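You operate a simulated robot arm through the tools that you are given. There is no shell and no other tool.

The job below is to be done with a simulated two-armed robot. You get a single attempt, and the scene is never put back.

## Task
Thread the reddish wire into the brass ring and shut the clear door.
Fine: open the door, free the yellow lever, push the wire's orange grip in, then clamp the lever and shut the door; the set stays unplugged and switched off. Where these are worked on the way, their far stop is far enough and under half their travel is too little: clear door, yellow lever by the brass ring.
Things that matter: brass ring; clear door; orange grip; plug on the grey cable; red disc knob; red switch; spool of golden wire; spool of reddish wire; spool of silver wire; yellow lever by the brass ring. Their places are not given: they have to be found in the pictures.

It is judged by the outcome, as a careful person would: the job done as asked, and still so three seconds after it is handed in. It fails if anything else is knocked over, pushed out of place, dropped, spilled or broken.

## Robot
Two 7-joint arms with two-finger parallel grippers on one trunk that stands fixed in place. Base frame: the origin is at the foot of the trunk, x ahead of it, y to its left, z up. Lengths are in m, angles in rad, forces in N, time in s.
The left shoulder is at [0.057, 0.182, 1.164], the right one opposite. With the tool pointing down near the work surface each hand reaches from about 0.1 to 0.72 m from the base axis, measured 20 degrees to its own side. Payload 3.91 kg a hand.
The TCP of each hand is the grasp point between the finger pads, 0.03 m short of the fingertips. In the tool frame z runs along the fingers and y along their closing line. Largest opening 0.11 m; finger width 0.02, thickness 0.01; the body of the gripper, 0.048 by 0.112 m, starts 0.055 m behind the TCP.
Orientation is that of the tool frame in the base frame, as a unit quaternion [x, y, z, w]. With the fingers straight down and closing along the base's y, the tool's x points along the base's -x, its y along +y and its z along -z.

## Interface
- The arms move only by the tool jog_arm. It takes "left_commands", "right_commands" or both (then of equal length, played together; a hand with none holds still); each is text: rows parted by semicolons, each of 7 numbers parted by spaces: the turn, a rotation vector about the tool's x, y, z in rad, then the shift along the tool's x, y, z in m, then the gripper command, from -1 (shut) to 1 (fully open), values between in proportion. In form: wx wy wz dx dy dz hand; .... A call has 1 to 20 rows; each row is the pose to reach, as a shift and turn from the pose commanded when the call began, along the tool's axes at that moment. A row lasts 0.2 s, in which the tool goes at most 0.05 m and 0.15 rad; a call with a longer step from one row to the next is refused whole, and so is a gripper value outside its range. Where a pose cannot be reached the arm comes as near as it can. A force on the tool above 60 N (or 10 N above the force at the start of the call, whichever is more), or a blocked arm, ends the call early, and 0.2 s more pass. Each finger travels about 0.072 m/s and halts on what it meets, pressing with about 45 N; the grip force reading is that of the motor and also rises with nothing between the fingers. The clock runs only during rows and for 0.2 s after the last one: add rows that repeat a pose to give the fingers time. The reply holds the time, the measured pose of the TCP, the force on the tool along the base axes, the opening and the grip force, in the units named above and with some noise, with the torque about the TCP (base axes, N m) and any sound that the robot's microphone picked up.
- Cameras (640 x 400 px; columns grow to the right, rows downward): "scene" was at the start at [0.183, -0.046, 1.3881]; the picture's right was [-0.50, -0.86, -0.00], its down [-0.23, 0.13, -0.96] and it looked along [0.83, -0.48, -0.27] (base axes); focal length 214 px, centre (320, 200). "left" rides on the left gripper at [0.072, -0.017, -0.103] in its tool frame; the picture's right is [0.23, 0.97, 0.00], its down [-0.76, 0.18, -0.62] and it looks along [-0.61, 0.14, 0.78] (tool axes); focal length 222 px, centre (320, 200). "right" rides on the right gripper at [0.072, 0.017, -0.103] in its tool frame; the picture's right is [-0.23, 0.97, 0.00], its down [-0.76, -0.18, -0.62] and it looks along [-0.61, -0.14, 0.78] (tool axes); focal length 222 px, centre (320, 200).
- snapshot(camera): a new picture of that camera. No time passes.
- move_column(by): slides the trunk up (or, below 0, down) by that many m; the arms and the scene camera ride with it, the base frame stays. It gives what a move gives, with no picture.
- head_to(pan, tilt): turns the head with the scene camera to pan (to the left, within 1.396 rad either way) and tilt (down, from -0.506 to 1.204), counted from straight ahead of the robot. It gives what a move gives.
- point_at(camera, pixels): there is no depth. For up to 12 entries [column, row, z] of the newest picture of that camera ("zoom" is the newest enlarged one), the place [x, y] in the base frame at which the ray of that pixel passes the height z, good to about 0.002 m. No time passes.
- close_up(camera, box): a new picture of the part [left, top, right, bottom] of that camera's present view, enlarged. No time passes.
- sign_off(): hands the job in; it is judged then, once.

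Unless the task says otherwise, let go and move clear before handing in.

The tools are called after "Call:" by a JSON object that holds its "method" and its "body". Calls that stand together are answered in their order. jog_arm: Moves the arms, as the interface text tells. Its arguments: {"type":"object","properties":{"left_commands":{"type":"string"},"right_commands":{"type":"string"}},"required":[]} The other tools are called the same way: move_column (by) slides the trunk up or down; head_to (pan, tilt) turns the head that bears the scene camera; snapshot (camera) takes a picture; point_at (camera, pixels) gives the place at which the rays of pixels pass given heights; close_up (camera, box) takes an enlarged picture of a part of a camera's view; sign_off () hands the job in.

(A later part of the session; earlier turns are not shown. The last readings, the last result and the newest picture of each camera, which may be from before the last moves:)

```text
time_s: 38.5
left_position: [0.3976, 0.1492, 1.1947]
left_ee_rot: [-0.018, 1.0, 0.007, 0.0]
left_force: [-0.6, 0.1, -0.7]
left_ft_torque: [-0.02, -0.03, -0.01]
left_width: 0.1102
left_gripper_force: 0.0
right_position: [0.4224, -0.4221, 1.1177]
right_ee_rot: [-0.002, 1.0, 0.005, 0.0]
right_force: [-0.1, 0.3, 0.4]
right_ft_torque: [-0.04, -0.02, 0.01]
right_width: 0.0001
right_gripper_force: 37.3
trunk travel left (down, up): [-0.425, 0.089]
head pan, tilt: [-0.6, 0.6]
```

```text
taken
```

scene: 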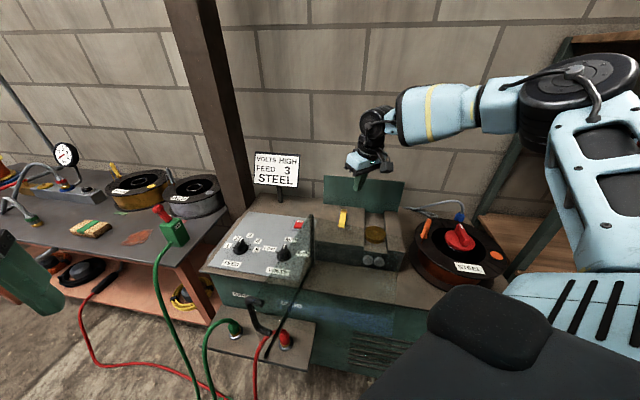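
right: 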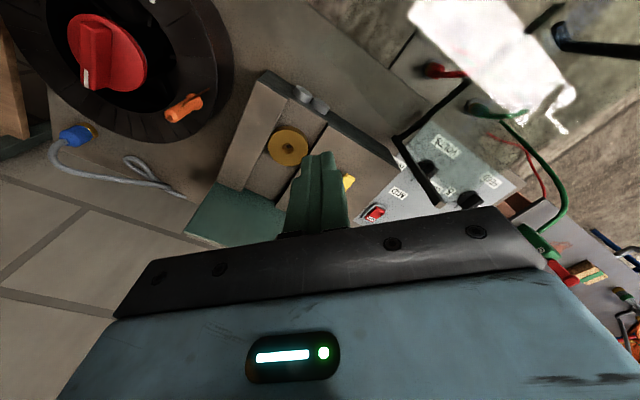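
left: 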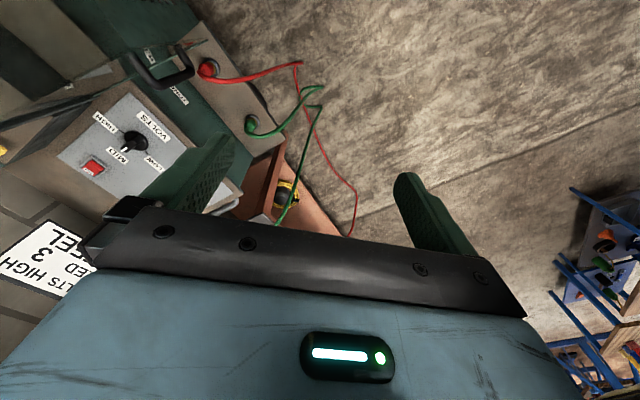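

From here ring (289,147) and grip (184,108) are both in view. I'll enlarge them and take rays for their parts.

Call:
{"method": "close_up", "body": {"camera": "right", "box": [260, 125, 320, 165]}}

Call:
{"method": "point_at", "body": {"camera": "zoom", "pixels": [[320, 200, 0.876], [320, 200, 0.86]]}}

Call:
{"method": "close_up", "body": {"camera": "right", "box": [150, 85, 220, 130]}}

Call:
{"method": "point_at", "body": {"camera": "zoom", "pixels": [[320, 200, 0.9], [320, 200, 0.95]]}}

Call:
{"method": "close_up", "body": {"camera": "right", "box": [40, 110, 120, 180]}}

```text
10.00 times, centred on (290, 145) of right
```

zoom: 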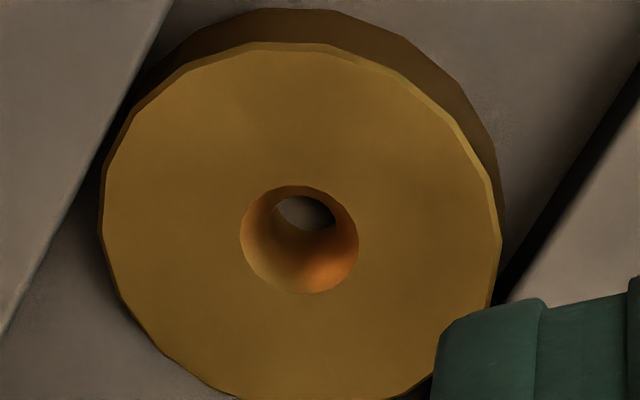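

```text
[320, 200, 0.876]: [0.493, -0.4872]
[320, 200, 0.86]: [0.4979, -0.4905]
```

```text
8.89 times, centred on (185, 108) of right
```

zoom: 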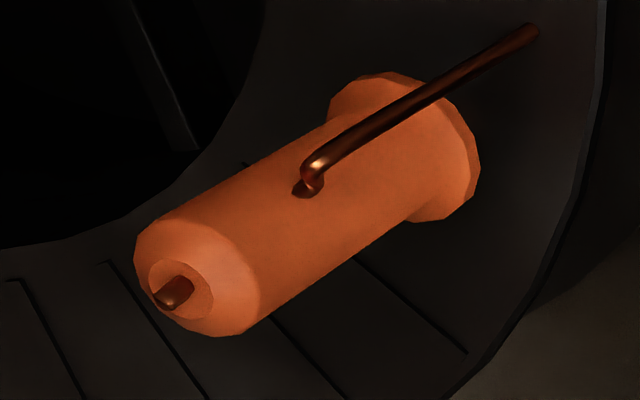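

```text
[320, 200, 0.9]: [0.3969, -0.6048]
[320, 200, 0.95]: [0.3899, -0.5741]
```

```text
5.71 times, centred on (80, 145) of right
```

zoom: 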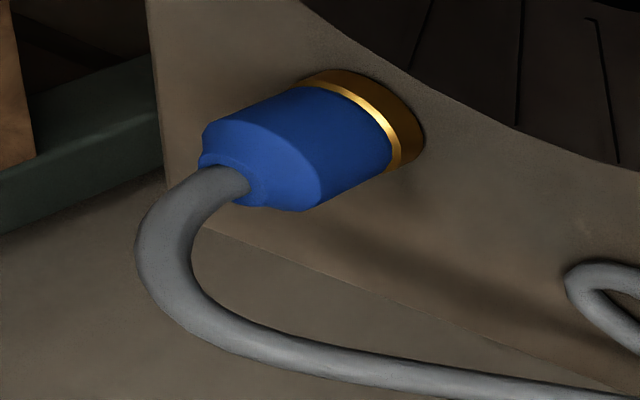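

The ring's hole is a funnel (about 18 mm at the top narrowing to ~9 mm), and the grip's chamfered end with the wire tip matches it, while the 24 mm collar could never enter; so the grip must go in tip-down, turned over from how it stands. I'll get exact places for hole and grip from this view.

Call:
{"method": "point_at", "body": {"camera": "right", "pixels": [[287.9, 149.1, 0.876], [287.9, 149.1, 0.866], [169.6, 117.3, 0.945], [169.6, 117.3, 0.955], [194.6, 101.3, 0.89], [194.6, 101.3, 0.9], [97, 55, 0.92], [97, 55, 0.9]]}}

Call:
{"method": "close_up", "body": {"camera": "right", "box": [0, 0, 240, 150]}}

```text
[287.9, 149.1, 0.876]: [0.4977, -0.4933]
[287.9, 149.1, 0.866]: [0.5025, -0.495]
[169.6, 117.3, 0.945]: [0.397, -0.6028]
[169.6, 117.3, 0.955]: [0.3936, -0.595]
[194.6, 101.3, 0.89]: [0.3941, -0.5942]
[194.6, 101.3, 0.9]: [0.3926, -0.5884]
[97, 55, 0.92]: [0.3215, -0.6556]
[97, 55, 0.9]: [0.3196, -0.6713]
```

```text
2.67 times, centred on (120, 75) of right
```

zoom: 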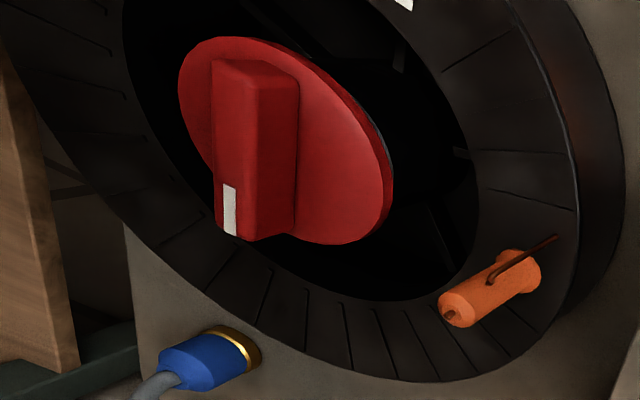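

Hole centre ≈ (0.498,-0.491); grip axis ≈ (0.394,-0.592), z 0.889–0.950, wire leaving it on the side toward me. My plan: grasp the grip with a level (horizontal) tool, lift, roll 180° about the finger axis so the tip points down, then lower it into the ring. First a dry run in the air: move over the grip and yaw by +1.0 rad.

Call:
{"method": "jog_arm", "body": {"right_commands": "0 0 0.125 0.0036 -0.021 -0.002 0.1; 0 0 0.25 0.0071 -0.043 -0.003 0.1; 0 0 0.375 0.0107 -0.064 -0.005 0.1; 0 0 0.5 0.0142 -0.085 -0.006 0.1; 0 0 0.625 0.0178 -0.106 -0.008 0.1; 0 0 0.75 0.0213 -0.128 -0.009 0.1; 0 0 0.875 0.0249 -0.149 -0.011 0.1; 0 0 1.0 0.0284 -0.170 -0.012 0.1; 0 0 1.0 0.0284 -0.170 -0.012 0.1"}}

Call:
{"method": "snapshot", "body": {"camera": "scene"}}

```text
time_s: 40.5
left_position: [0.3961, 0.1509, 1.1935]
left_ee_rot: [-0.019, 1.0, 0.007, 0.0]
left_force: [-0.6, -0.1, -1.2]
left_ft_torque: [0.02, -0.01, 0.02]
left_width: 0.1099
left_gripper_force: 0.1
right_position: [0.3928, -0.591, 1.1288]
right_ee_rot: [0.477, 0.879, 0.004, -0.004]
right_force: [-0.1, -0.2, -0.5]
right_ft_torque: [0.01, -0.02, 0.0]
right_width: 0.0606
right_gripper_force: 0.0
trunk travel left (down, up): [-0.425, 0.089]
head pan, tilt: [-0.6, 0.6]
```

```text
taken
```

scene: 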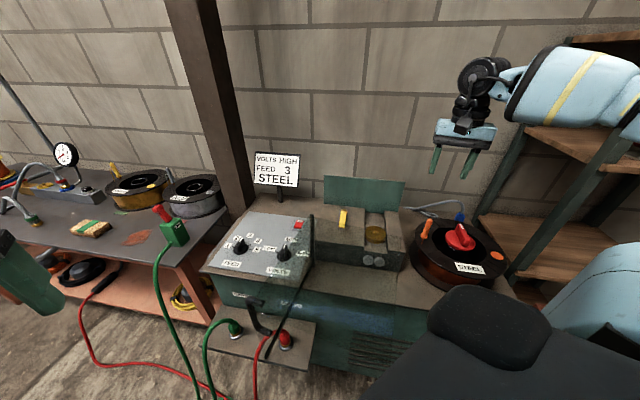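

The hand is over the grip at z 1.13. Now I'll tilt the tool halfway toward level and check the reach.

Call:
{"method": "jog_arm", "body": {"right_commands": "0 -0.14 0 0 0 0 0.1; 0 -0.28 0 0 0 0 0.1; 0 -0.42 0 0 0 0 0.1; 0 -0.56 0 0 0 0 0.1; 0 -0.70 0 0 0 0 0.1; 0 -0.84 0 0 0 0 0.1; 0 -0.84 0 0 0 0 0.1"}}

Call:
{"method": "snapshot", "body": {"camera": "scene"}}

```text
time_s: 42.1
left_position: [0.3974, 0.1489, 1.1946]
left_ee_rot: [-0.018, 1.0, 0.007, -0.001]
left_force: [-0.1, 0.6, 0.2]
left_ft_torque: [-0.01, -0.01, -0.01]
left_width: 0.1101
left_gripper_force: 0.0
right_position: [0.3939, -0.5915, 1.1285]
right_ee_rot: [0.438, 0.803, -0.191, 0.356]
right_force: [-0.4, 0.1, 0.1]
right_ft_torque: [-0.01, -0.02, 0.0]
right_width: 0.0605
right_gripper_force: 0.1
trunk travel left (down, up): [-0.425, 0.089]
head pan, tilt: [-0.6, 0.6]
```

```text
taken
```

scene: 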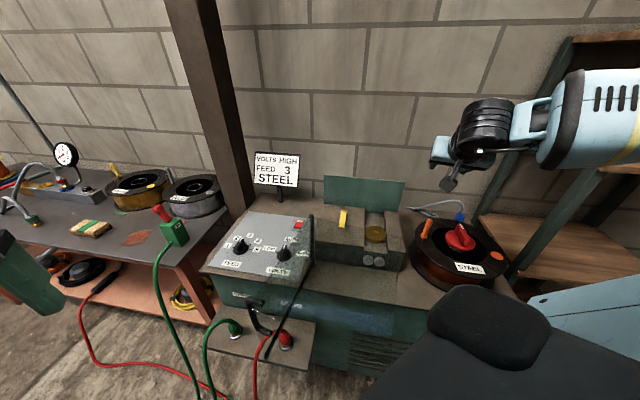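

The half tilt was reached without trouble. I'll complete the tilt to level.

Call:
{"method": "jog_arm", "body": {"right_commands": "0 -0.14 0 0 0 0 0.1; 0 -0.28 0 0 0 0 0.1; 0 -0.42 0 0 0 0 0.1; 0 -0.56 0 0 0 0 0.1; 0 -0.70 0 0 0 0 0.1; 0 -0.731 0 0 0 0 0.1; 0 -0.731 0 0 0 0 0.1"}}

Call:
{"method": "snapshot", "body": {"camera": "scene"}}

Call:
{"method": "snapshot", "body": {"camera": "right"}}

```text
time_s: 43.7
left_position: [0.3958, 0.1501, 1.1949]
left_ee_rot: [-0.018, 1.0, 0.007, 0.0]
left_force: [0.3, 0.3, 0.2]
left_ft_torque: [-0.04, 0.0, 0.0]
left_width: 0.1101
left_gripper_force: 0.1
right_position: [0.3942, -0.5909, 1.1286]
right_ee_rot: [0.34, 0.623, -0.334, 0.621]
right_force: [0.2, 0.0, -0.1]
right_ft_torque: [0.03, 0.02, 0.01]
right_width: 0.0604
right_gripper_force: 0.0
trunk travel left (down, up): [-0.425, 0.089]
head pan, tilt: [-0.6, 0.6]
```

```text
taken
```

scene: 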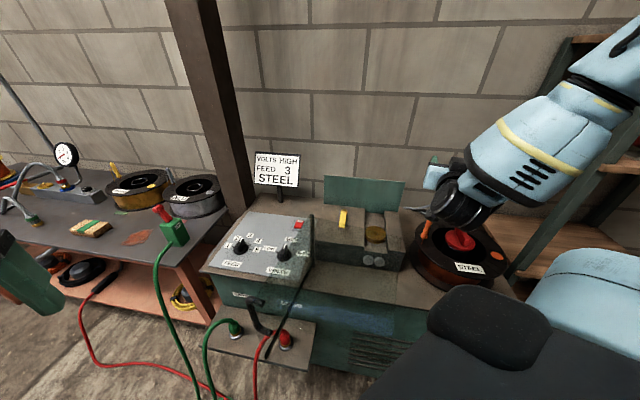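

```text
taken
```

right: 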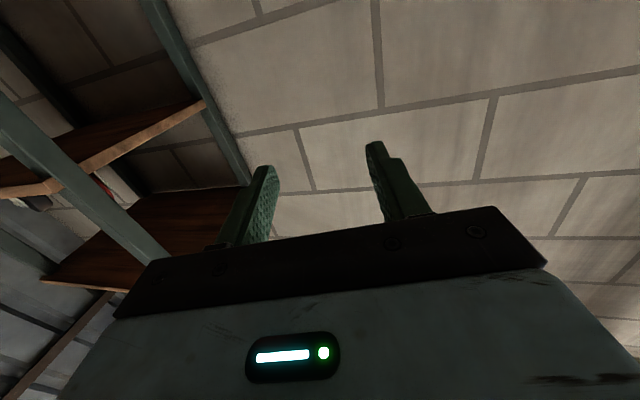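

The level pose is reached (tool axis (0.55,-0.84,0)), forearm coming from above, which is good clearance. Next, the dry-run of the roll: turn -1.5 rad about the finger axis.

Call:
{"method": "jog_arm", "body": {"right_commands": "0 0 -0.15 0 0 0 0.1; 0 0 -0.30 0 0 0 0.1; 0 0 -0.45 0 0 0 0.1; 0 0 -0.60 0 0 0 0.1; 0 0 -0.75 0 0 0 0.1; 0 0 -0.90 0 0 0 0.1; 0 0 -1.05 0 0 0 0.1; 0 0 -1.20 0 0 0 0.1; 0 0 -1.35 0 0 0 0.1; 0 0 -1.50 0 0 0 0.1; 0 0 -1.50 0 0 0 0.1"}}

Call:
{"method": "snapshot", "body": {"camera": "scene"}}

```text
time_s: 46.1
left_position: [0.3967, 0.1488, 1.1948]
left_ee_rot: [-0.019, 1.0, 0.007, 0.001]
left_force: [-0.4, 0.1, 0.4]
left_ft_torque: [-0.04, -0.02, 0.04]
left_width: 0.1101
left_gripper_force: 0.0
right_position: [0.3942, -0.5914, 1.128]
right_ee_rot: [-0.176, 0.688, -0.667, 0.226]
right_force: [0.3, 0.1, -0.7]
right_ft_torque: [0.01, 0.0, -0.01]
right_width: 0.0607
right_gripper_force: 0.0
trunk travel left (down, up): [-0.425, 0.089]
head pan, tilt: [-0.6, 0.6]
```

```text
taken
```

scene: 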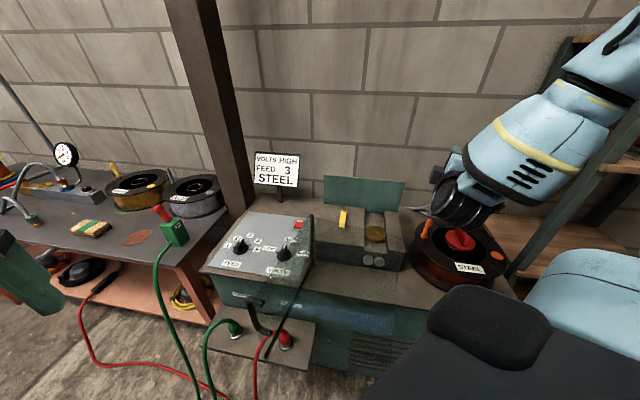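

The first half of the roll worked with the arm hardly moving. I'll continue to the full 180°.

Call:
{"method": "jog_arm", "body": {"right_commands": "0 0 -0.15 0 0 0 0.1; 0 0 -0.30 0 0 0 0.1; 0 0 -0.45 0 0 0 0.1; 0 0 -0.60 0 0 0 0.1; 0 0 -0.75 0 0 0 0.1; 0 0 -0.90 0 0 0 0.1; 0 0 -1.05 0 0 0 0.1; 0 0 -1.20 0 0 0 0.1; 0 0 -1.35 0 0 0 0.1; 0 0 -1.50 0 0 0 0.1; 0 0 -1.642 0 0 0 0.1; 0 0 -1.642 0 0 0 0.1"}}

Call:
{"method": "snapshot", "body": {"camera": "scene"}}

Call:
{"method": "snapshot", "body": {"camera": "right"}}

```text
time_s: 48.7
left_position: [0.3969, 0.1502, 1.1942]
left_ee_rot: [-0.018, 1.0, 0.007, -0.001]
left_force: [-0.3, 1.3, 0.0]
left_ft_torque: [-0.01, 0.0, 0.07]
left_width: 0.1102
left_gripper_force: 0.0
right_position: [0.3338, -0.5963, 1.0243]
right_ee_rot: [0.604, -0.358, 0.623, 0.344]
right_force: [-0.2, -0.3, -0.5]
right_ft_torque: [0.01, 0.0, -0.02]
right_width: 0.0604
right_gripper_force: 0.0
right hand out of reach, approached as far as the arm can: row 8, 9, 10, 11, 12
trunk travel left (down, up): [-0.425, 0.089]
head pan, tilt: [-0.6, 0.6]
```

```text
taken
```

scene: 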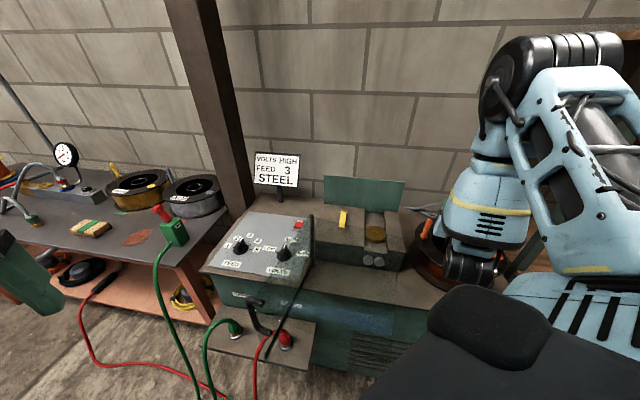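

```text
taken
```

right: 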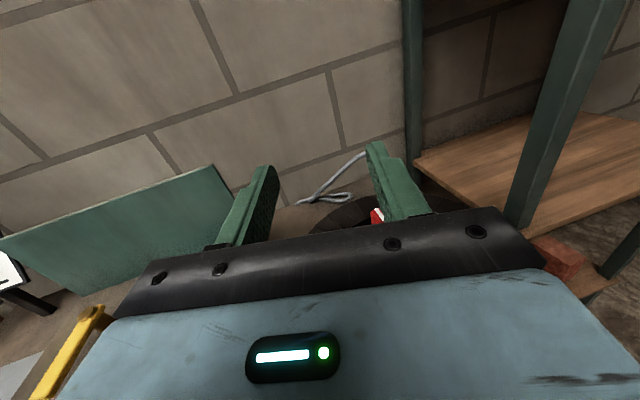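

The roll finished (tool x now up) but from ~2.55 rad the solver let the position sag to (0.334,-0.596,1.024). The orientation itself is reachable, so I'll test whether the arm can carry this flipped pose to above the ring with a yaw of +0.76 rad.

Call:
{"method": "jog_arm", "body": {"right_commands": "0.127 0 0 0 -0.0324 -0.0012 0.1; 0.254 0 0 0 -0.0648 -0.0025 0.1; 0.381 0 0 0 -0.0972 -0.0037 0.1; 0.508 0 0 0 -0.1297 -0.005 0.1; 0.635 0 0 0 -0.1621 -0.0062 0.1; 0.763 0 0 0 -0.1945 -0.0075 0.1; 0.763 0 0 0 -0.1945 -0.0075 0.1"}}

Call:
{"method": "snapshot", "body": {"camera": "scene"}}

Call:
{"method": "snapshot", "body": {"camera": "right"}}

```text
time_s: 50.1
left_position: [0.3996, 0.1493, 1.1956]
left_ee_rot: [-0.019, 1.0, 0.007, 0.0]
left_force: [-0.2, -0.2, 0.8]
left_ft_torque: [-0.07, -0.02, 0.01]
left_width: 0.1101
left_gripper_force: 0.1
right_position: [0.3909, -0.4614, 0.9582]
right_ee_rot: [0.651, -0.362, 0.635, 0.202]
right_force: [15.1, -20.0, -40.5]
right_ft_torque: [-3.39, -0.59, -0.8]
right_width: 0.0605
right_gripper_force: 0.1
right hand out of reach, approached as far as the arm can: row 1, 2, 3, 4, 5, 6, 7
trunk travel left (down, up): [-0.425, 0.089]
head pan, tilt: [-0.6, 0.6]
stopped in row 7 (right hand): the force on the tool passed its limit at 263 N (the readings are from after the stop); the commanded pose is now the measured one
```

```text
taken
```

scene: 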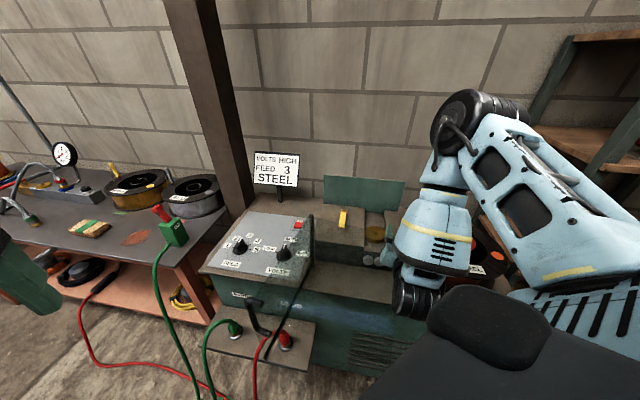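

```text
taken
```

right: 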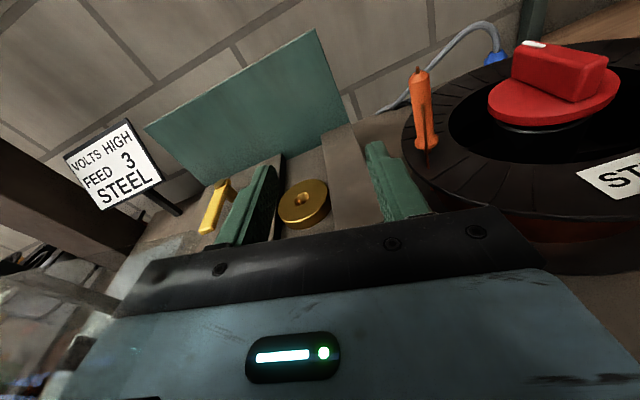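

That went wrong: the flipped pose is out of reach here and the hand sagged and hit something with a 263 N spike (now -40 N in z, likely the pane above my wrist). I must retreat gently: first slide right and slightly down, away from the pane, in small steps.

Call:
{"method": "jog_arm", "body": {"right_commands": "0 0 0 0 0.008 0 0.1; 0 0 0 0 0.016 0 0.1; 0 0 0 0 0.024 0 0.1; 0 0 0 0 0.024 0 0.1"}}

Call:
{"method": "snapshot", "body": {"camera": "right"}}

Call:
{"method": "close_up", "body": {"camera": "scene", "box": [230, 160, 480, 360]}}

```text
time_s: 51.1
left_position: [0.3978, 0.1502, 1.1964]
left_ee_rot: [-0.019, 1.0, 0.005, 0.001]
left_force: [-0.2, -0.5, 0.6]
left_ft_torque: [-0.01, 0.0, -0.02]
left_width: 0.1101
left_gripper_force: 0.0
right_position: [0.3733, -0.473, 0.9589]
right_ee_rot: [0.647, -0.363, 0.641, 0.198]
right_force: [4.0, 1.3, -6.2]
right_ft_torque: [-0.77, -0.05, -0.45]
right_width: 0.0607
right_gripper_force: 0.0
trunk travel left (down, up): [-0.425, 0.089]
head pan, tilt: [-0.6, 0.6]
```

```text
taken
```

right: 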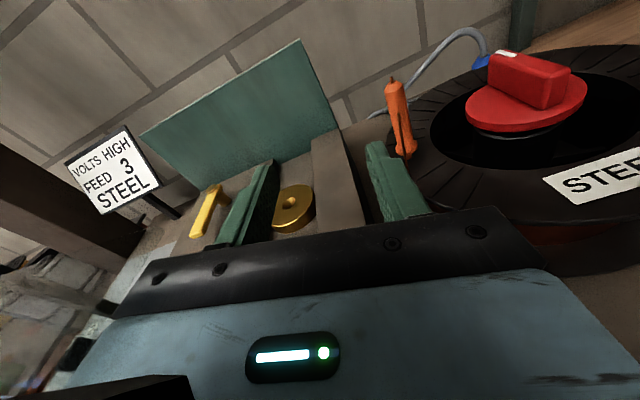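

```text
2.00 times, centred on (355, 260) of scene
```

zoom: 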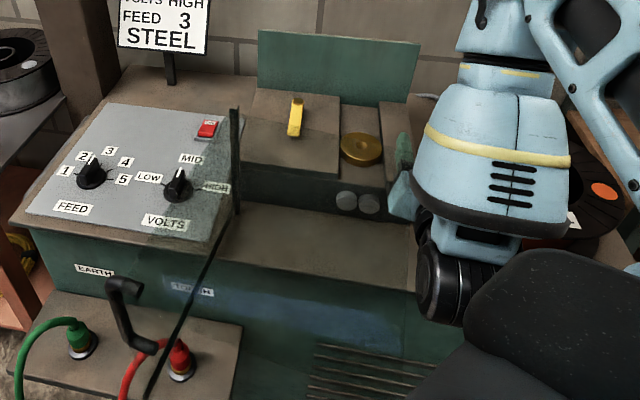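

Forces have dropped and the door, grip and ring look untouched (grip (400,115), ring (293,205) in the wrist view). I'll withdraw right and up while unrolling back from the joint limit.

Call:
{"method": "jog_arm", "body": {"right_commands": "0 0 0 0 0.015 0 0.1; 0 0 0.1 0.008 0.03 0 0.1; 0 0 0.22 0.02 0.045 0 0.1; 0 0 0.35 0.045 0.055 0 0.1; 0 0 0.48 0.075 0.06 0 0.1; 0 0 0.62 0.105 0.06 0 0.1; 0 0 0.62 0.105 0.06 0 0.1"}}

Call:
{"method": "snapshot", "body": {"camera": "scene"}}

Call:
{"method": "snapshot", "body": {"camera": "right"}}

```text
time_s: 52.4
left_position: [0.3956, 0.1502, 1.1965]
left_ee_rot: [-0.019, 1.0, 0.005, 0.002]
left_force: [-0.7, 0.5, -0.7]
left_ft_torque: [-0.01, 0.01, 0.01]
left_width: 0.1098
left_gripper_force: 0.0
right_position: [0.355, -0.4905, 0.9826]
right_ee_rot: [0.543, -0.517, 0.657, 0.071]
right_force: [-14.3, -9.9, -0.1]
right_ft_torque: [0.17, -0.29, 0.98]
right_width: 0.0606
right_gripper_force: 0.0
right hand out of reach, approached as far as the arm can: row 1, 2, 3, 4, 5, 6
trunk travel left (down, up): [-0.425, 0.089]
head pan, tilt: [-0.6, 0.6]
stopped in row 6 (right hand): the force on the tool passed its limit at 87 N (the readings are from after the stop); the commanded pose is now the measured one
```

```text
taken
```

scene: 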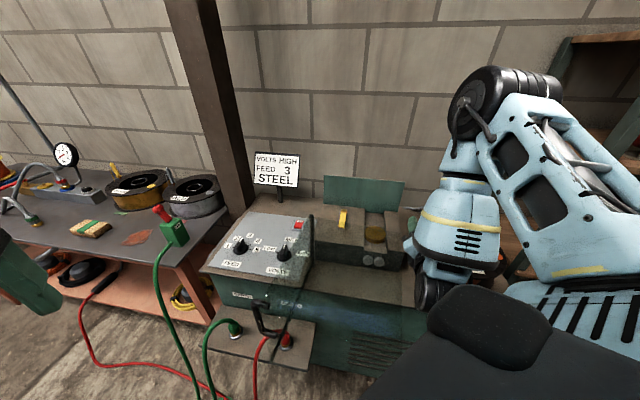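

```text
taken
```

right: 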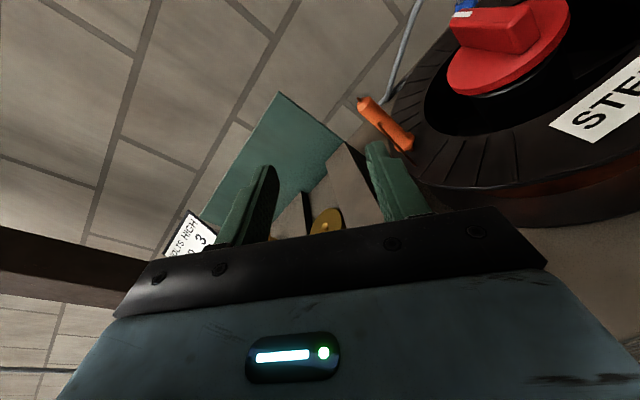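

The side force (-14,-10) points right, so the pane's right edge is pressing on the left of my hand (pushing the door only toward its open stop). I'll move purely to the right and unroll further in small steps.

Call:
{"method": "jog_arm", "body": {"right_commands": "0 0 0.05 0.0061 0.0079 0.0007 0.1; 0 0 0.12 0.0122 0.0157 0.0014 0.1; 0 0 0.22 0.0183 0.0236 0.002 0.1; 0 0 0.34 0.0245 0.0314 0.0027 0.1; 0 0 0.34 0.0245 0.0314 0.0027 0.1"}}

Call:
{"method": "snapshot", "body": {"camera": "scene"}}

Call:
{"method": "snapshot", "body": {"camera": "right"}}

```text
time_s: 53.6
left_position: [0.3966, 0.1494, 1.1951]
left_ee_rot: [-0.019, 1.0, 0.006, 0.002]
left_force: [0.3, 0.1, 0.5]
left_ft_torque: [-0.03, -0.01, 0.02]
left_width: 0.1098
left_gripper_force: 0.0
right_position: [0.3403, -0.501, 0.9719]
right_ee_rot: [0.443, -0.604, 0.661, -0.039]
right_force: [-0.3, -0.3, 0.5]
right_ft_torque: [-0.03, -0.01, -0.01]
right_width: 0.0604
right_gripper_force: 0.0
right hand out of reach, approached as far as the arm can: row 1, 2, 3, 4, 5
trunk travel left (down, up): [-0.425, 0.089]
head pan, tilt: [-0.6, 0.6]
```

```text
taken
```

scene: 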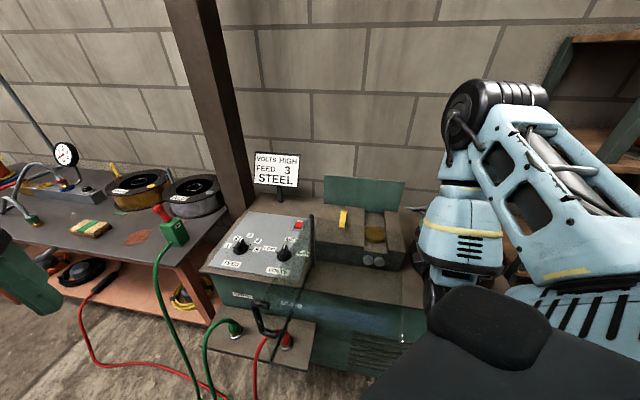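

```text
taken
```

right: 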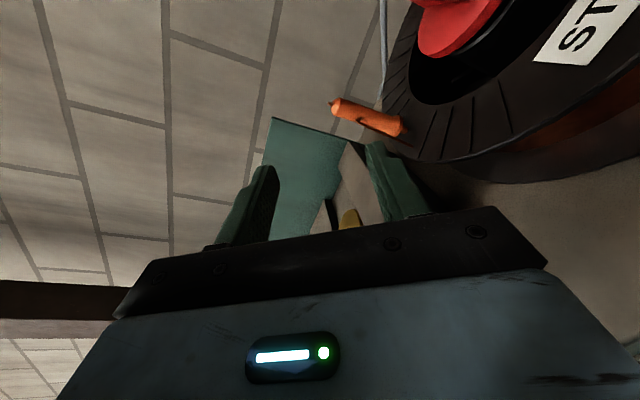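

The hand is free again (forces ~0), but still in an awkward posture. I'll unroll further while rising.

Call:
{"method": "jog_arm", "body": {"right_commands": "0 0 0.14 0.012 0.002 0.001 0.1; 0 0 0.28 0.018 -0.005 0 0.1; 0 0 0.42 0.027 -0.016 -0.002 0.1; 0 0 0.56 0.037 -0.030 -0.004 0.1; 0 0 0.70 0.048 -0.044 -0.006 0.1; 0 0 0.84 0.059 -0.058 -0.008 0.1; 0 0 0.98 0.0706 -0.0727 -0.0106 0.1; 0 0 0.98 0.0706 -0.0727 -0.0106 0.1"}}

Call:
{"method": "snapshot", "body": {"camera": "scene"}}

```text
time_s: 55.4
left_position: [0.3974, 0.1506, 1.1962]
left_ee_rot: [-0.02, 1.0, 0.006, 0.001]
left_force: [0.4, -0.3, -0.6]
left_ft_torque: [0.0, 0.03, 0.0]
left_width: 0.1098
left_gripper_force: 0.1
right_position: [0.3819, -0.5276, 1.0614]
right_ee_rot: [-0.101, 0.741, -0.571, 0.339]
right_force: [0.4, -0.8, 0.6]
right_ft_torque: [-0.01, -0.01, 0.03]
right_width: 0.0605
right_gripper_force: 0.0
right hand out of reach, approached as far as the arm can: row 1, 2, 3, 4, 5, 6, 7, 8
trunk travel left (down, up): [-0.425, 0.089]
head pan, tilt: [-0.6, 0.6]
```

```text
taken
```

scene: 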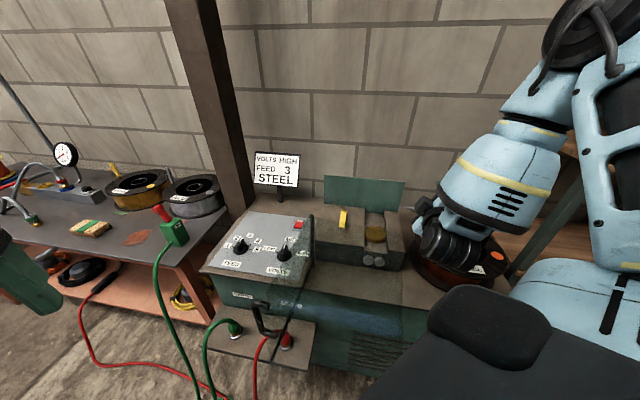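

The hand is recovering at (0.382,-0.528,1.061), rolled about -1.2 rad. The joint limit lies near roll -2.55, so flipping in the other direction (+π) should be tried; first I'll return to the level, unrolled pose above the grip.

Call:
{"method": "jog_arm", "body": {"right_commands": "0.0198 -0.0058 0.1468 0 -0.010 0.006 0.1; 0.0397 -0.0115 0.2936 0 -0.020 0.012 0.1; 0.0595 -0.0173 0.4404 0 -0.030 0.0185 0.1; 0.0793 -0.023 0.5872 0 -0.040 0.0247 0.1; 0.0991 -0.0288 0.734 -0.001 -0.051 0.031 0.1; 0.119 -0.0345 0.8807 -0.001 -0.061 0.037 0.1; 0.1388 -0.0403 1.0275 -0.001 -0.071 0.043 0.1; 0.1586 -0.046 1.1743 -0.001 -0.081 0.0494 0.1; 0.1586 -0.046 1.1743 -0.001 -0.081 0.0494 0.1"}}

Call:
{"method": "snapshot", "body": {"camera": "scene"}}

```text
time_s: 57.4
left_position: [0.3962, 0.1504, 1.1958]
left_ee_rot: [-0.02, 1.0, 0.006, 0.001]
left_force: [0.2, 0.1, 0.0]
left_ft_torque: [0.01, -0.03, 0.03]
left_width: 0.1099
left_gripper_force: 0.1
right_position: [0.3911, -0.584, 1.1336]
right_ee_rot: [0.338, 0.625, -0.329, 0.623]
right_force: [0.0, -0.1, -0.9]
right_ft_torque: [0.0, 0.01, 0.03]
right_width: 0.0606
right_gripper_force: 0.1
right hand out of reach, approached as far as the arm can: row 1, 2, 3, 4, 5, 6, 7, 8, 9
trunk travel left (down, up): [-0.425, 0.089]
head pan, tilt: [-0.6, 0.6]
```

```text
taken
```

scene: 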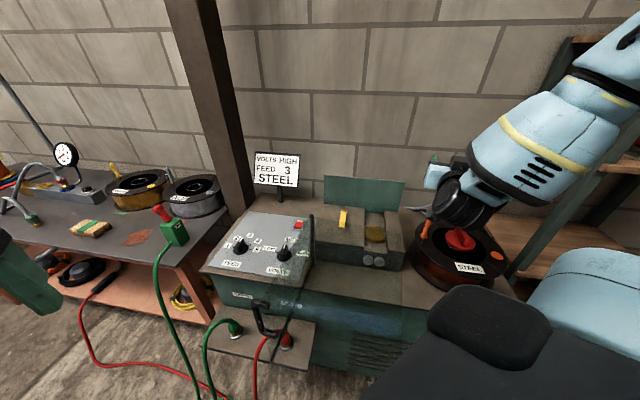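

The level pose is back, though flagged slightly short of target. Now the dry run of the roll in the positive direction, in moderate steps high above everything.

Call:
{"method": "jog_arm", "body": {"right_commands": "0 0 0.14 0 0 0 0.1; 0 0 0.28 0 0 0 0.1; 0 0 0.42 0 0 0 0.1; 0 0 0.56 0 0 0 0.1; 0 0 0.70 0 0 0 0.1; 0 0 0.84 0 0 0 0.1; 0 0 0.98 0 0 0 0.1; 0 0 1.12 0 0 0 0.1; 0 0 1.26 0 0 0 0.1; 0 0 1.40 0 0 0 0.1; 0 0 1.40 0 0 0 0.1"}}

Call:
{"method": "snapshot", "body": {"camera": "scene"}}

```text
time_s: 59.8
left_position: [0.3966, 0.1504, 1.1956]
left_ee_rot: [-0.02, 1.0, 0.006, 0.001]
left_force: [-0.1, 0.2, 0.0]
left_ft_torque: [0.0, 0.0, 0.03]
left_width: 0.1098
left_gripper_force: 0.0
right_position: [0.3902, -0.5805, 1.1355]
right_ee_rot: [0.659, 0.263, 0.151, 0.688]
right_force: [0.0, -0.9, 1.3]
right_ft_torque: [-0.01, -0.02, 0.02]
right_width: 0.0605
right_gripper_force: 0.1
right hand out of reach, approached as far as the arm can: row 1, 2, 3, 4, 5, 6, 7, 9, 10, 11
trunk travel left (down, up): [-0.425, 0.089]
head pan, tilt: [-0.6, 0.6]
```

```text
taken
```

scene: 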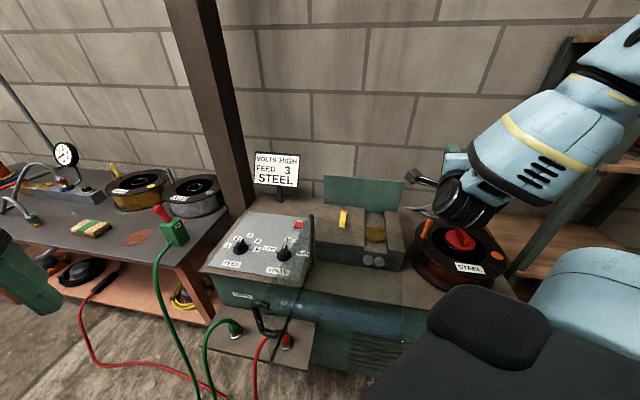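

The positive roll goes well so far (drift only a few mm; camera now on the left side). I'll continue in two parts to the full flip.

Call:
{"method": "jog_arm", "body": {"right_commands": "0 0 0.14 0 0 0 0.1; 0 0 0.28 0 0 0 0.1; 0 0 0.42 0 0 0 0.1; 0 0 0.56 0 0 0 0.1; 0 0 0.70 0 0 0 0.1; 0 0 0.84 0 0 0 0.1; 0 0 0.98 0 0 0 0.1; 0 0 0.98 0 0 0 0.1"}}

Call:
{"method": "snapshot", "body": {"camera": "scene"}}

```text
time_s: 61.6
left_position: [0.3977, 0.1503, 1.1953]
left_ee_rot: [-0.019, 1.0, 0.006, 0.0]
left_force: [0.5, 0.5, 1.0]
left_ft_torque: [-0.02, 0.02, 0.03]
left_width: 0.1103
left_gripper_force: 0.0
right_position: [0.3908, -0.5801, 1.1357]
right_ee_rot: [0.706, -0.078, 0.457, 0.535]
right_force: [-0.6, -0.1, 0.2]
right_ft_torque: [0.0, -0.01, 0.02]
right_width: 0.0605
right_gripper_force: 0.0
trunk travel left (down, up): [-0.425, 0.089]
head pan, tilt: [-0.6, 0.6]
```

```text
taken
```

scene: 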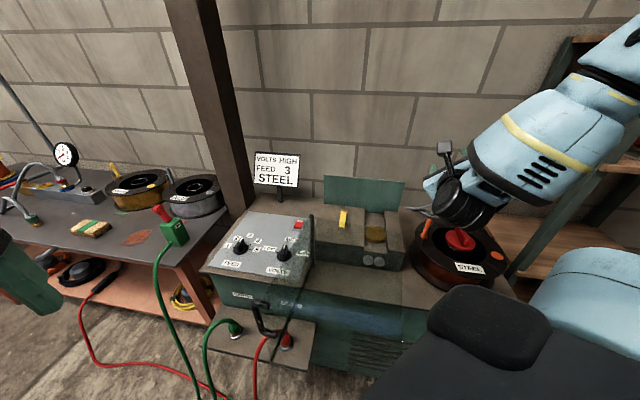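

Roll +2.38 rad reached with no shortfall. I'll do the last 0.76 rad.

Call:
{"method": "jog_arm", "body": {"right_commands": "0 0 0.13 0 0 0 0.1; 0 0 0.26 0 0 0 0.1; 0 0 0.39 0 0 0 0.1; 0 0 0.52 0 0 0 0.1; 0 0 0.65 0 0 0 0.1; 0 0 0.762 0 0 0 0.1; 0 0 0.762 0 0 0 0.1"}}

Call:
{"method": "snapshot", "body": {"camera": "scene"}}

Call:
{"method": "snapshot", "body": {"camera": "right"}}

```text
time_s: 63.2
left_position: [0.3965, 0.1515, 1.1956]
left_ee_rot: [-0.019, 1.0, 0.007, 0.001]
left_force: [0.1, -0.5, 0.1]
left_ft_torque: [0.01, 0.01, 0.0]
left_width: 0.1099
left_gripper_force: 0.1
right_position: [0.391, -0.5792, 1.136]
right_ee_rot: [0.626, -0.335, 0.624, 0.327]
right_force: [-0.3, 0.5, 0.5]
right_ft_torque: [0.0, 0.01, 0.03]
right_width: 0.0607
right_gripper_force: 0.1
trunk travel left (down, up): [-0.425, 0.089]
head pan, tilt: [-0.6, 0.6]
```

```text
taken
```

scene: 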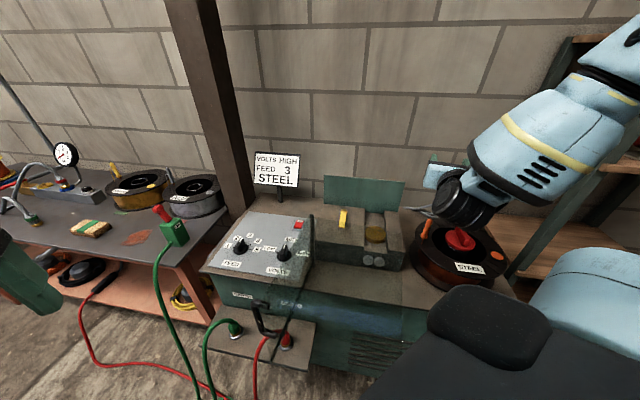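

```text
taken
```

right: 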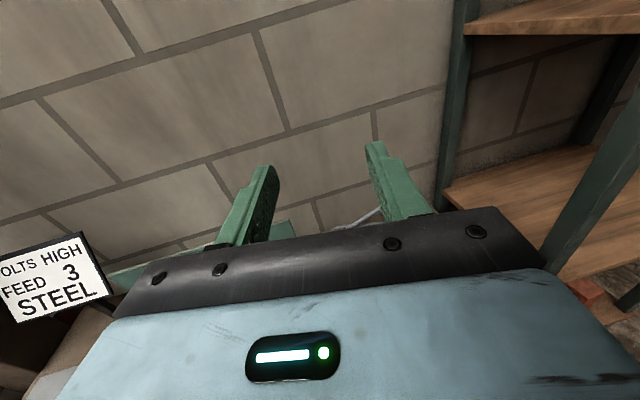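

The +π flip works with the arm hardly changing posture, so this is the way. Now I'll dry-run carrying the flipped pose to above the ring at z≈1.12 with yaw +0.72.

Call:
{"method": "jog_arm", "body": {"right_commands": "0.12 0 0 -0.003 -0.023 -0.002 0.1; 0.24 0 0 -0.006 -0.046 -0.004 0.1; 0.36 0 0 -0.009 -0.069 -0.006 0.1; 0.48 0 0 -0.012 -0.092 -0.008 0.1; 0.60 0 0 -0.015 -0.115 -0.010 0.1; 0.72 0 0 -0.0174 -0.138 -0.0126 0.1; 0.72 0 0 -0.0174 -0.138 -0.0126 0.1"}}

Call:
{"method": "snapshot", "body": {"camera": "scene"}}

Call:
{"method": "snapshot", "body": {"camera": "right"}}

```text
time_s: 64.2
left_position: [0.3949, 0.1516, 1.1979]
left_ee_rot: [-0.019, 1.0, 0.005, 0.002]
left_force: [0.2, -1.2, -0.2]
left_ft_torque: [0.0, 0.05, -0.03]
left_width: 0.1097
left_gripper_force: 0.1
right_position: [0.4091, -0.4457, 1.0552]
right_ee_rot: [0.645, -0.259, 0.667, 0.269]
right_force: [-21.6, -7.7, 47.0]
right_ft_torque: [2.93, 3.9, 2.22]
right_width: 0.0607
right_gripper_force: 0.0
right hand out of reach, approached as far as the arm can: row 1, 2, 3, 4, 5
trunk travel left (down, up): [-0.425, 0.089]
head pan, tilt: [-0.6, 0.6]
stopped in row 5 (right hand): the force on the tool passed its limit at 171 N (the readings are from after the stop); the commanded pose is now the measured one
```

```text
taken
```

scene: 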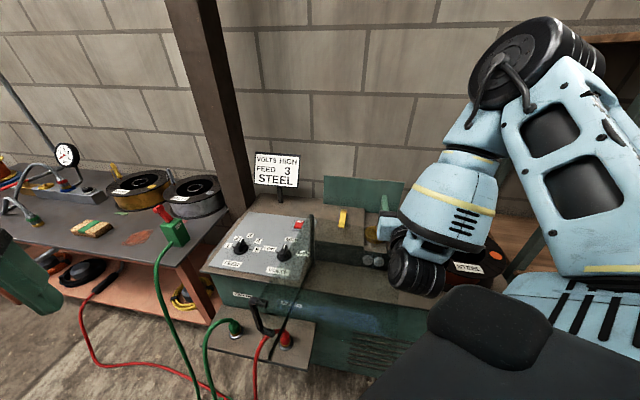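

```text
taken
```

right: 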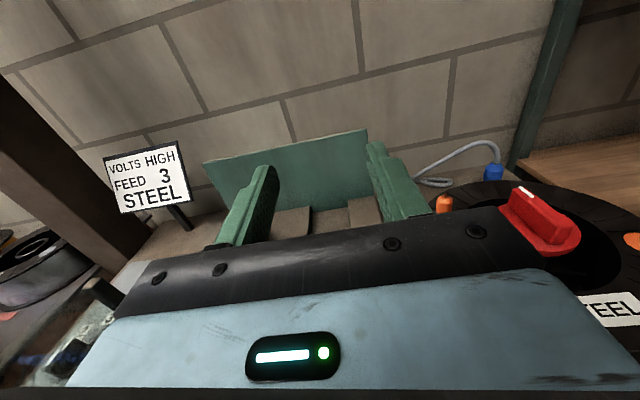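

Again the yaw was out of reach: the hand sagged to z 1.055 and touched the pane from above (47 N). I'll lift off at once and move back right.

Call:
{"method": "jog_arm", "body": {"right_commands": "0 0 0 0.012 0.002 0 0.1; -0.05 0 0 0.025 0.008 0 0.1; -0.12 0 0 0.04 0.02 0 0.1; -0.22 0 0 0.055 0.04 0 0.1; -0.32 0 0 0.07 0.06 0 0.1; -0.32 0 0 0.07 0.06 0 0.1"}}

Call:
{"method": "snapshot", "body": {"camera": "scene"}}

Call:
{"method": "snapshot", "body": {"camera": "left"}}

```text
time_s: 65.6
left_position: [0.397, 0.1505, 1.1956]
left_ee_rot: [-0.019, 1.0, 0.006, 0.0]
left_force: [0.1, -0.5, -0.3]
left_ft_torque: [0.0, 0.01, 0.02]
left_width: 0.1101
left_gripper_force: 0.0
right_position: [0.3869, -0.494, 1.1182]
right_ee_rot: [0.598, -0.363, 0.612, 0.367]
right_force: [-0.2, -0.4, -0.2]
right_ft_torque: [0.0, 0.01, -0.01]
right_width: 0.0604
right_gripper_force: 0.0
right hand out of reach, approached as far as the arm can: row 1, 2, 3, 4, 5, 6
trunk travel left (down, up): [-0.425, 0.089]
head pan, tilt: [-0.6, 0.6]
```

```text
taken
```

scene: 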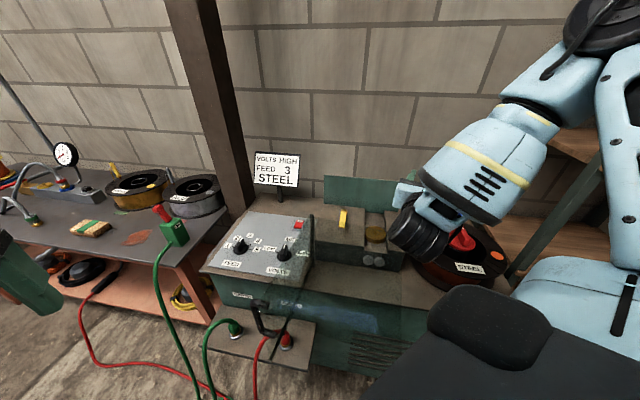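

```text
taken
```

left: 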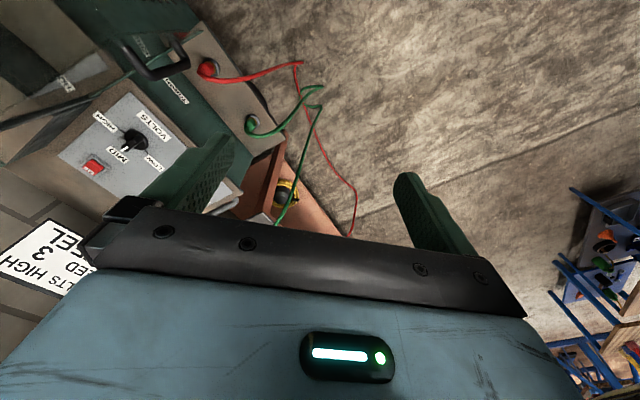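

The hand is clear again (forces ~0) and the door handle is where it was. Carrying the flipped pose to the ring isn't workable for this arm, so I'll switch plan: the right hand lifts the grip tool-down, the left hand takes it level, turns it over, and the right re-takes it by the collar end. First I restore the right hand to a normal posture: unroll.

Call:
{"method": "jog_arm", "body": {"right_commands": "0 0 -0.14 0.006 0.006 0 0.1; 0 0 -0.28 0.012 0.012 0 0.1; 0 0 -0.42 0.018 0.018 0 0.1; 0 0 -0.56 0.024 0.024 0 0.1; 0 0 -0.70 0.03 0.03 0 0.1; 0 0 -0.84 0.03 0.04 0 0.1; 0 0 -0.98 0.03 0.05 0 0.1; 0 0 -1.12 0.03 0.06 0 0.1; 0 0 -1.26 0.03 0.06 0 0.1; 0 0 -1.40 0.03 0.06 0 0.1; 0 0 -1.54 0.03 0.06 0 0.1; 0 0 -1.68 0.03 0.06 0 0.1; 0 0 -1.82 0.03 0.06 0 0.1; 0 0 -1.96 0.03 0.06 0 0.1; 0 0 -2.10 0.03 0.06 0 0.1; 0 0 -2.24 0.03 0.06 0 0.1; 0 0 -2.38 0.03 0.06 0 0.1; 0 0 -2.52 0.03 0.06 0 0.1; 0 0 -2.66 0.03 0.06 0 0.1"}}

Call:
{"method": "snapshot", "body": {"camera": "scene"}}

```text
time_s: 69.6
left_position: [0.3962, 0.1503, 1.195]
left_ee_rot: [-0.019, 1.0, 0.006, 0.0]
left_force: [0.1, 1.1, -0.2]
left_ft_torque: [0.03, 0.0, 0.02]
left_width: 0.11
left_gripper_force: 0.0
right_position: [0.3711, -0.5388, 1.1431]
right_ee_rot: [0.494, 0.495, -0.212, 0.683]
right_force: [-0.2, 0.3, 0.9]
right_ft_torque: [0.02, 0.03, -0.03]
right_width: 0.0604
right_gripper_force: 0.2
right hand out of reach, approached as far as the arm can: row 1, 2, 3, 4, 5, 6, 7, 8, 9, 10, 11, 12, 13, 14, 15, 16, 17, 18, 19
trunk travel left (down, up): [-0.425, 0.089]
head pan, tilt: [-0.6, 0.6]
```

```text
taken
```

scene: 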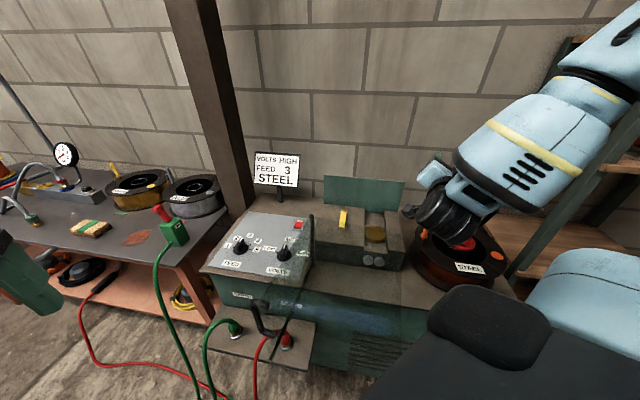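

The unroll is mostly done. I'll now turn the right hand back to fingers-down (12 small rows) above the spool at z≈1.16.

Call:
{"method": "jog_arm", "body": {"right_commands": "0.0134 0.1348 -0.0497 -0.001 0.001 0.004 0.1; 0.0268 0.2697 -0.0994 -0.002 0.002 0.008 0.1; 0.0401 0.4045 -0.1492 -0.003 0.003 0.0125 0.1; 0.0535 0.5393 -0.1989 -0.004 0.004 0.017 0.1; 0.0669 0.6742 -0.2486 -0.005 0.0055 0.021 0.1; 0.0803 0.809 -0.2983 -0.0055 0.0066 0.025 0.1; 0.0936 0.9438 -0.348 -0.0065 0.0077 0.029 0.1; 0.107 1.0787 -0.3977 -0.0074 0.0088 0.0335 0.1; 0.1204 1.2135 -0.4475 -0.0083 0.01 0.038 0.1; 0.1338 1.3483 -0.4972 -0.0093 0.011 0.042 0.1; 0.1471 1.4832 -0.5469 -0.0102 0.012 0.046 0.1; 0.1605 1.618 -0.5966 -0.0111 0.0132 0.0502 0.1; 0.1605 1.618 -0.5966 -0.0111 0.0132 0.0502 0.1"}}

Call:
{"method": "snapshot", "body": {"camera": "scene"}}

```text
time_s: 72.4
left_position: [0.3969, 0.1502, 1.196]
left_ee_rot: [-0.019, 1.0, 0.006, 0.001]
left_force: [0.0, 0.5, 0.1]
left_ft_torque: [0.01, -0.02, -0.04]
left_width: 0.1096
left_gripper_force: 0.0
right_position: [0.3994, -0.5815, 1.1602]
right_ee_rot: [0.388, 0.922, 0.002, 0.001]
right_force: [-0.5, 0.0, -0.7]
right_ft_torque: [-0.04, 0.0, 0.0]
right_width: 0.0607
right_gripper_force: 0.1
trunk travel left (down, up): [-0.425, 0.089]
head pan, tilt: [-0.6, 0.6]
```

```text
taken
```

scene: 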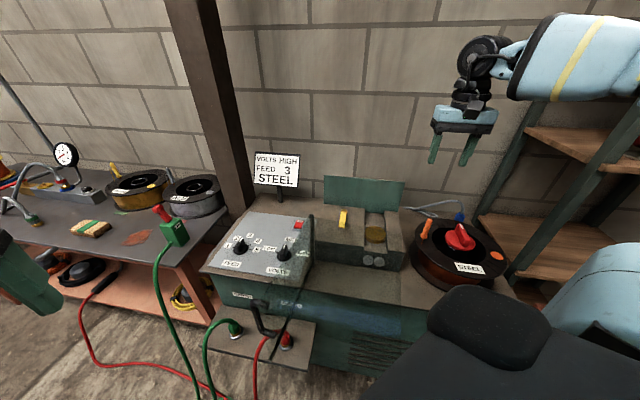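

The right hand is back in a normal posture and nothing has been disturbed. Before committing to turning the grip over, I should settle what the brown stub under the collar is: a peg on the spool or a pin of the grip itself. I'll enlarge it on all three spools.

Call:
{"method": "close_up", "body": {"camera": "scene", "box": [168, 178, 182, 190]}}

Call:
{"method": "close_up", "body": {"camera": "scene", "box": [108, 160, 126, 190]}}

Call:
{"method": "close_up", "body": {"camera": "scene", "box": [416, 228, 430, 240]}}

Call:
{"method": "snapshot", "body": {"camera": "right"}}

```text
16.00 times, centred on (175, 184) of scene
```

zoom: 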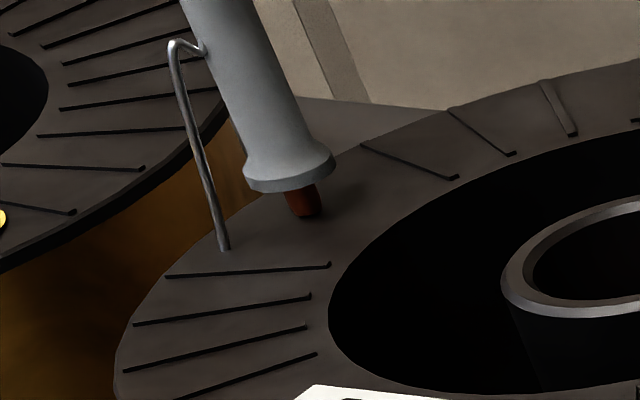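

```text
13.33 times, centred on (117, 175) of scene
```

zoom: 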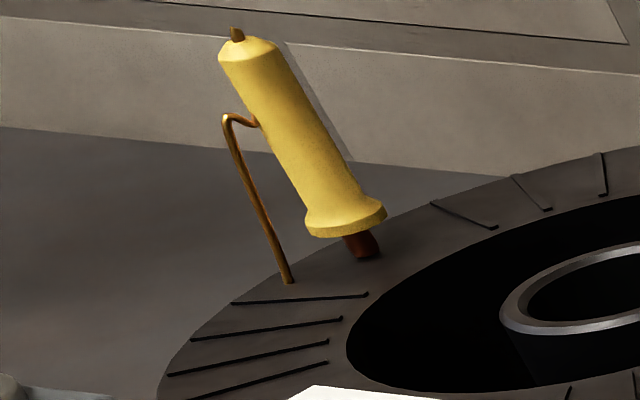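

```text
16.00 times, centred on (423, 234) of scene
```

zoom: 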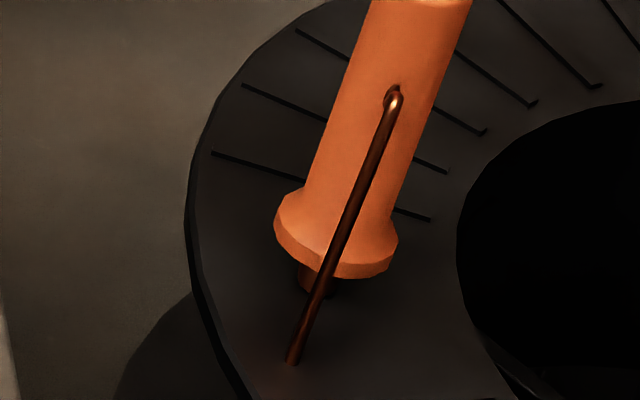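

```text
taken
```

right: 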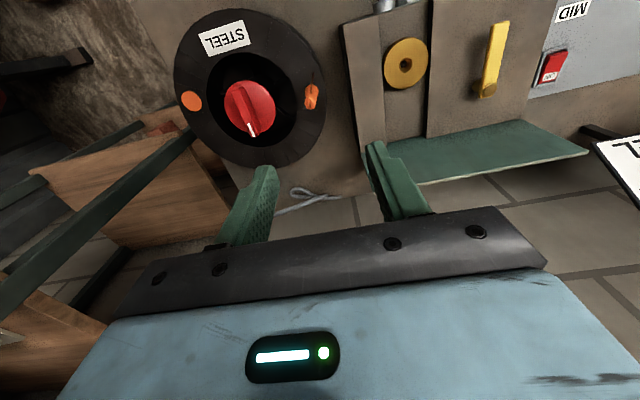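

The wire stub on each grip's nose matches its wire's colour, while the brown stub below the collar is the same on all three, so it may be a parking peg on the spool. Lifting the grip a little will settle it. I'll refine the grip's place from this view first.

Call:
{"method": "close_up", "body": {"camera": "right", "box": [290, 75, 336, 115]}}

Call:
{"method": "point_at", "body": {"camera": "zoom", "pixels": [[320, 200, 0.95], [320, 200, 0.9]]}}

```text
10.00 times, centred on (313, 95) of right
```

zoom: 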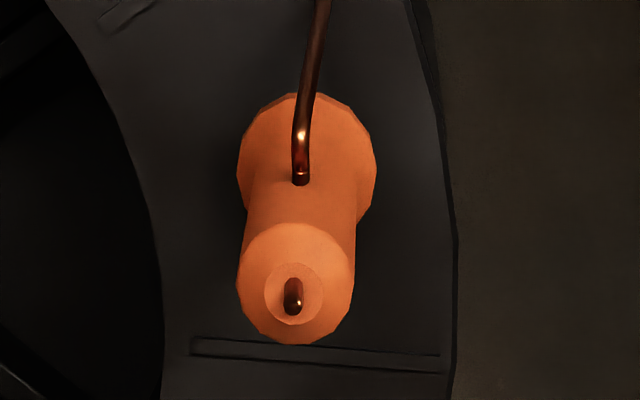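

```text
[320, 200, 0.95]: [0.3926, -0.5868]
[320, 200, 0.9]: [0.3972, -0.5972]
```

The nose face is centred at zoom (294,290) with the wire tip standing out of it; the wire enters on the side toward me. I'll read its position.

Call:
{"method": "point_at", "body": {"camera": "zoom", "pixels": [[294, 290, 0.95], [294, 290, 0.945], [306, 160, 0.892], [306, 160, 0.9]]}}

```text
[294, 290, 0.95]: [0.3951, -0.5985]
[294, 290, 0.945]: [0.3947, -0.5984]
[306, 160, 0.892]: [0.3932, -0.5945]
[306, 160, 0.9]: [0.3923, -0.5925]
```

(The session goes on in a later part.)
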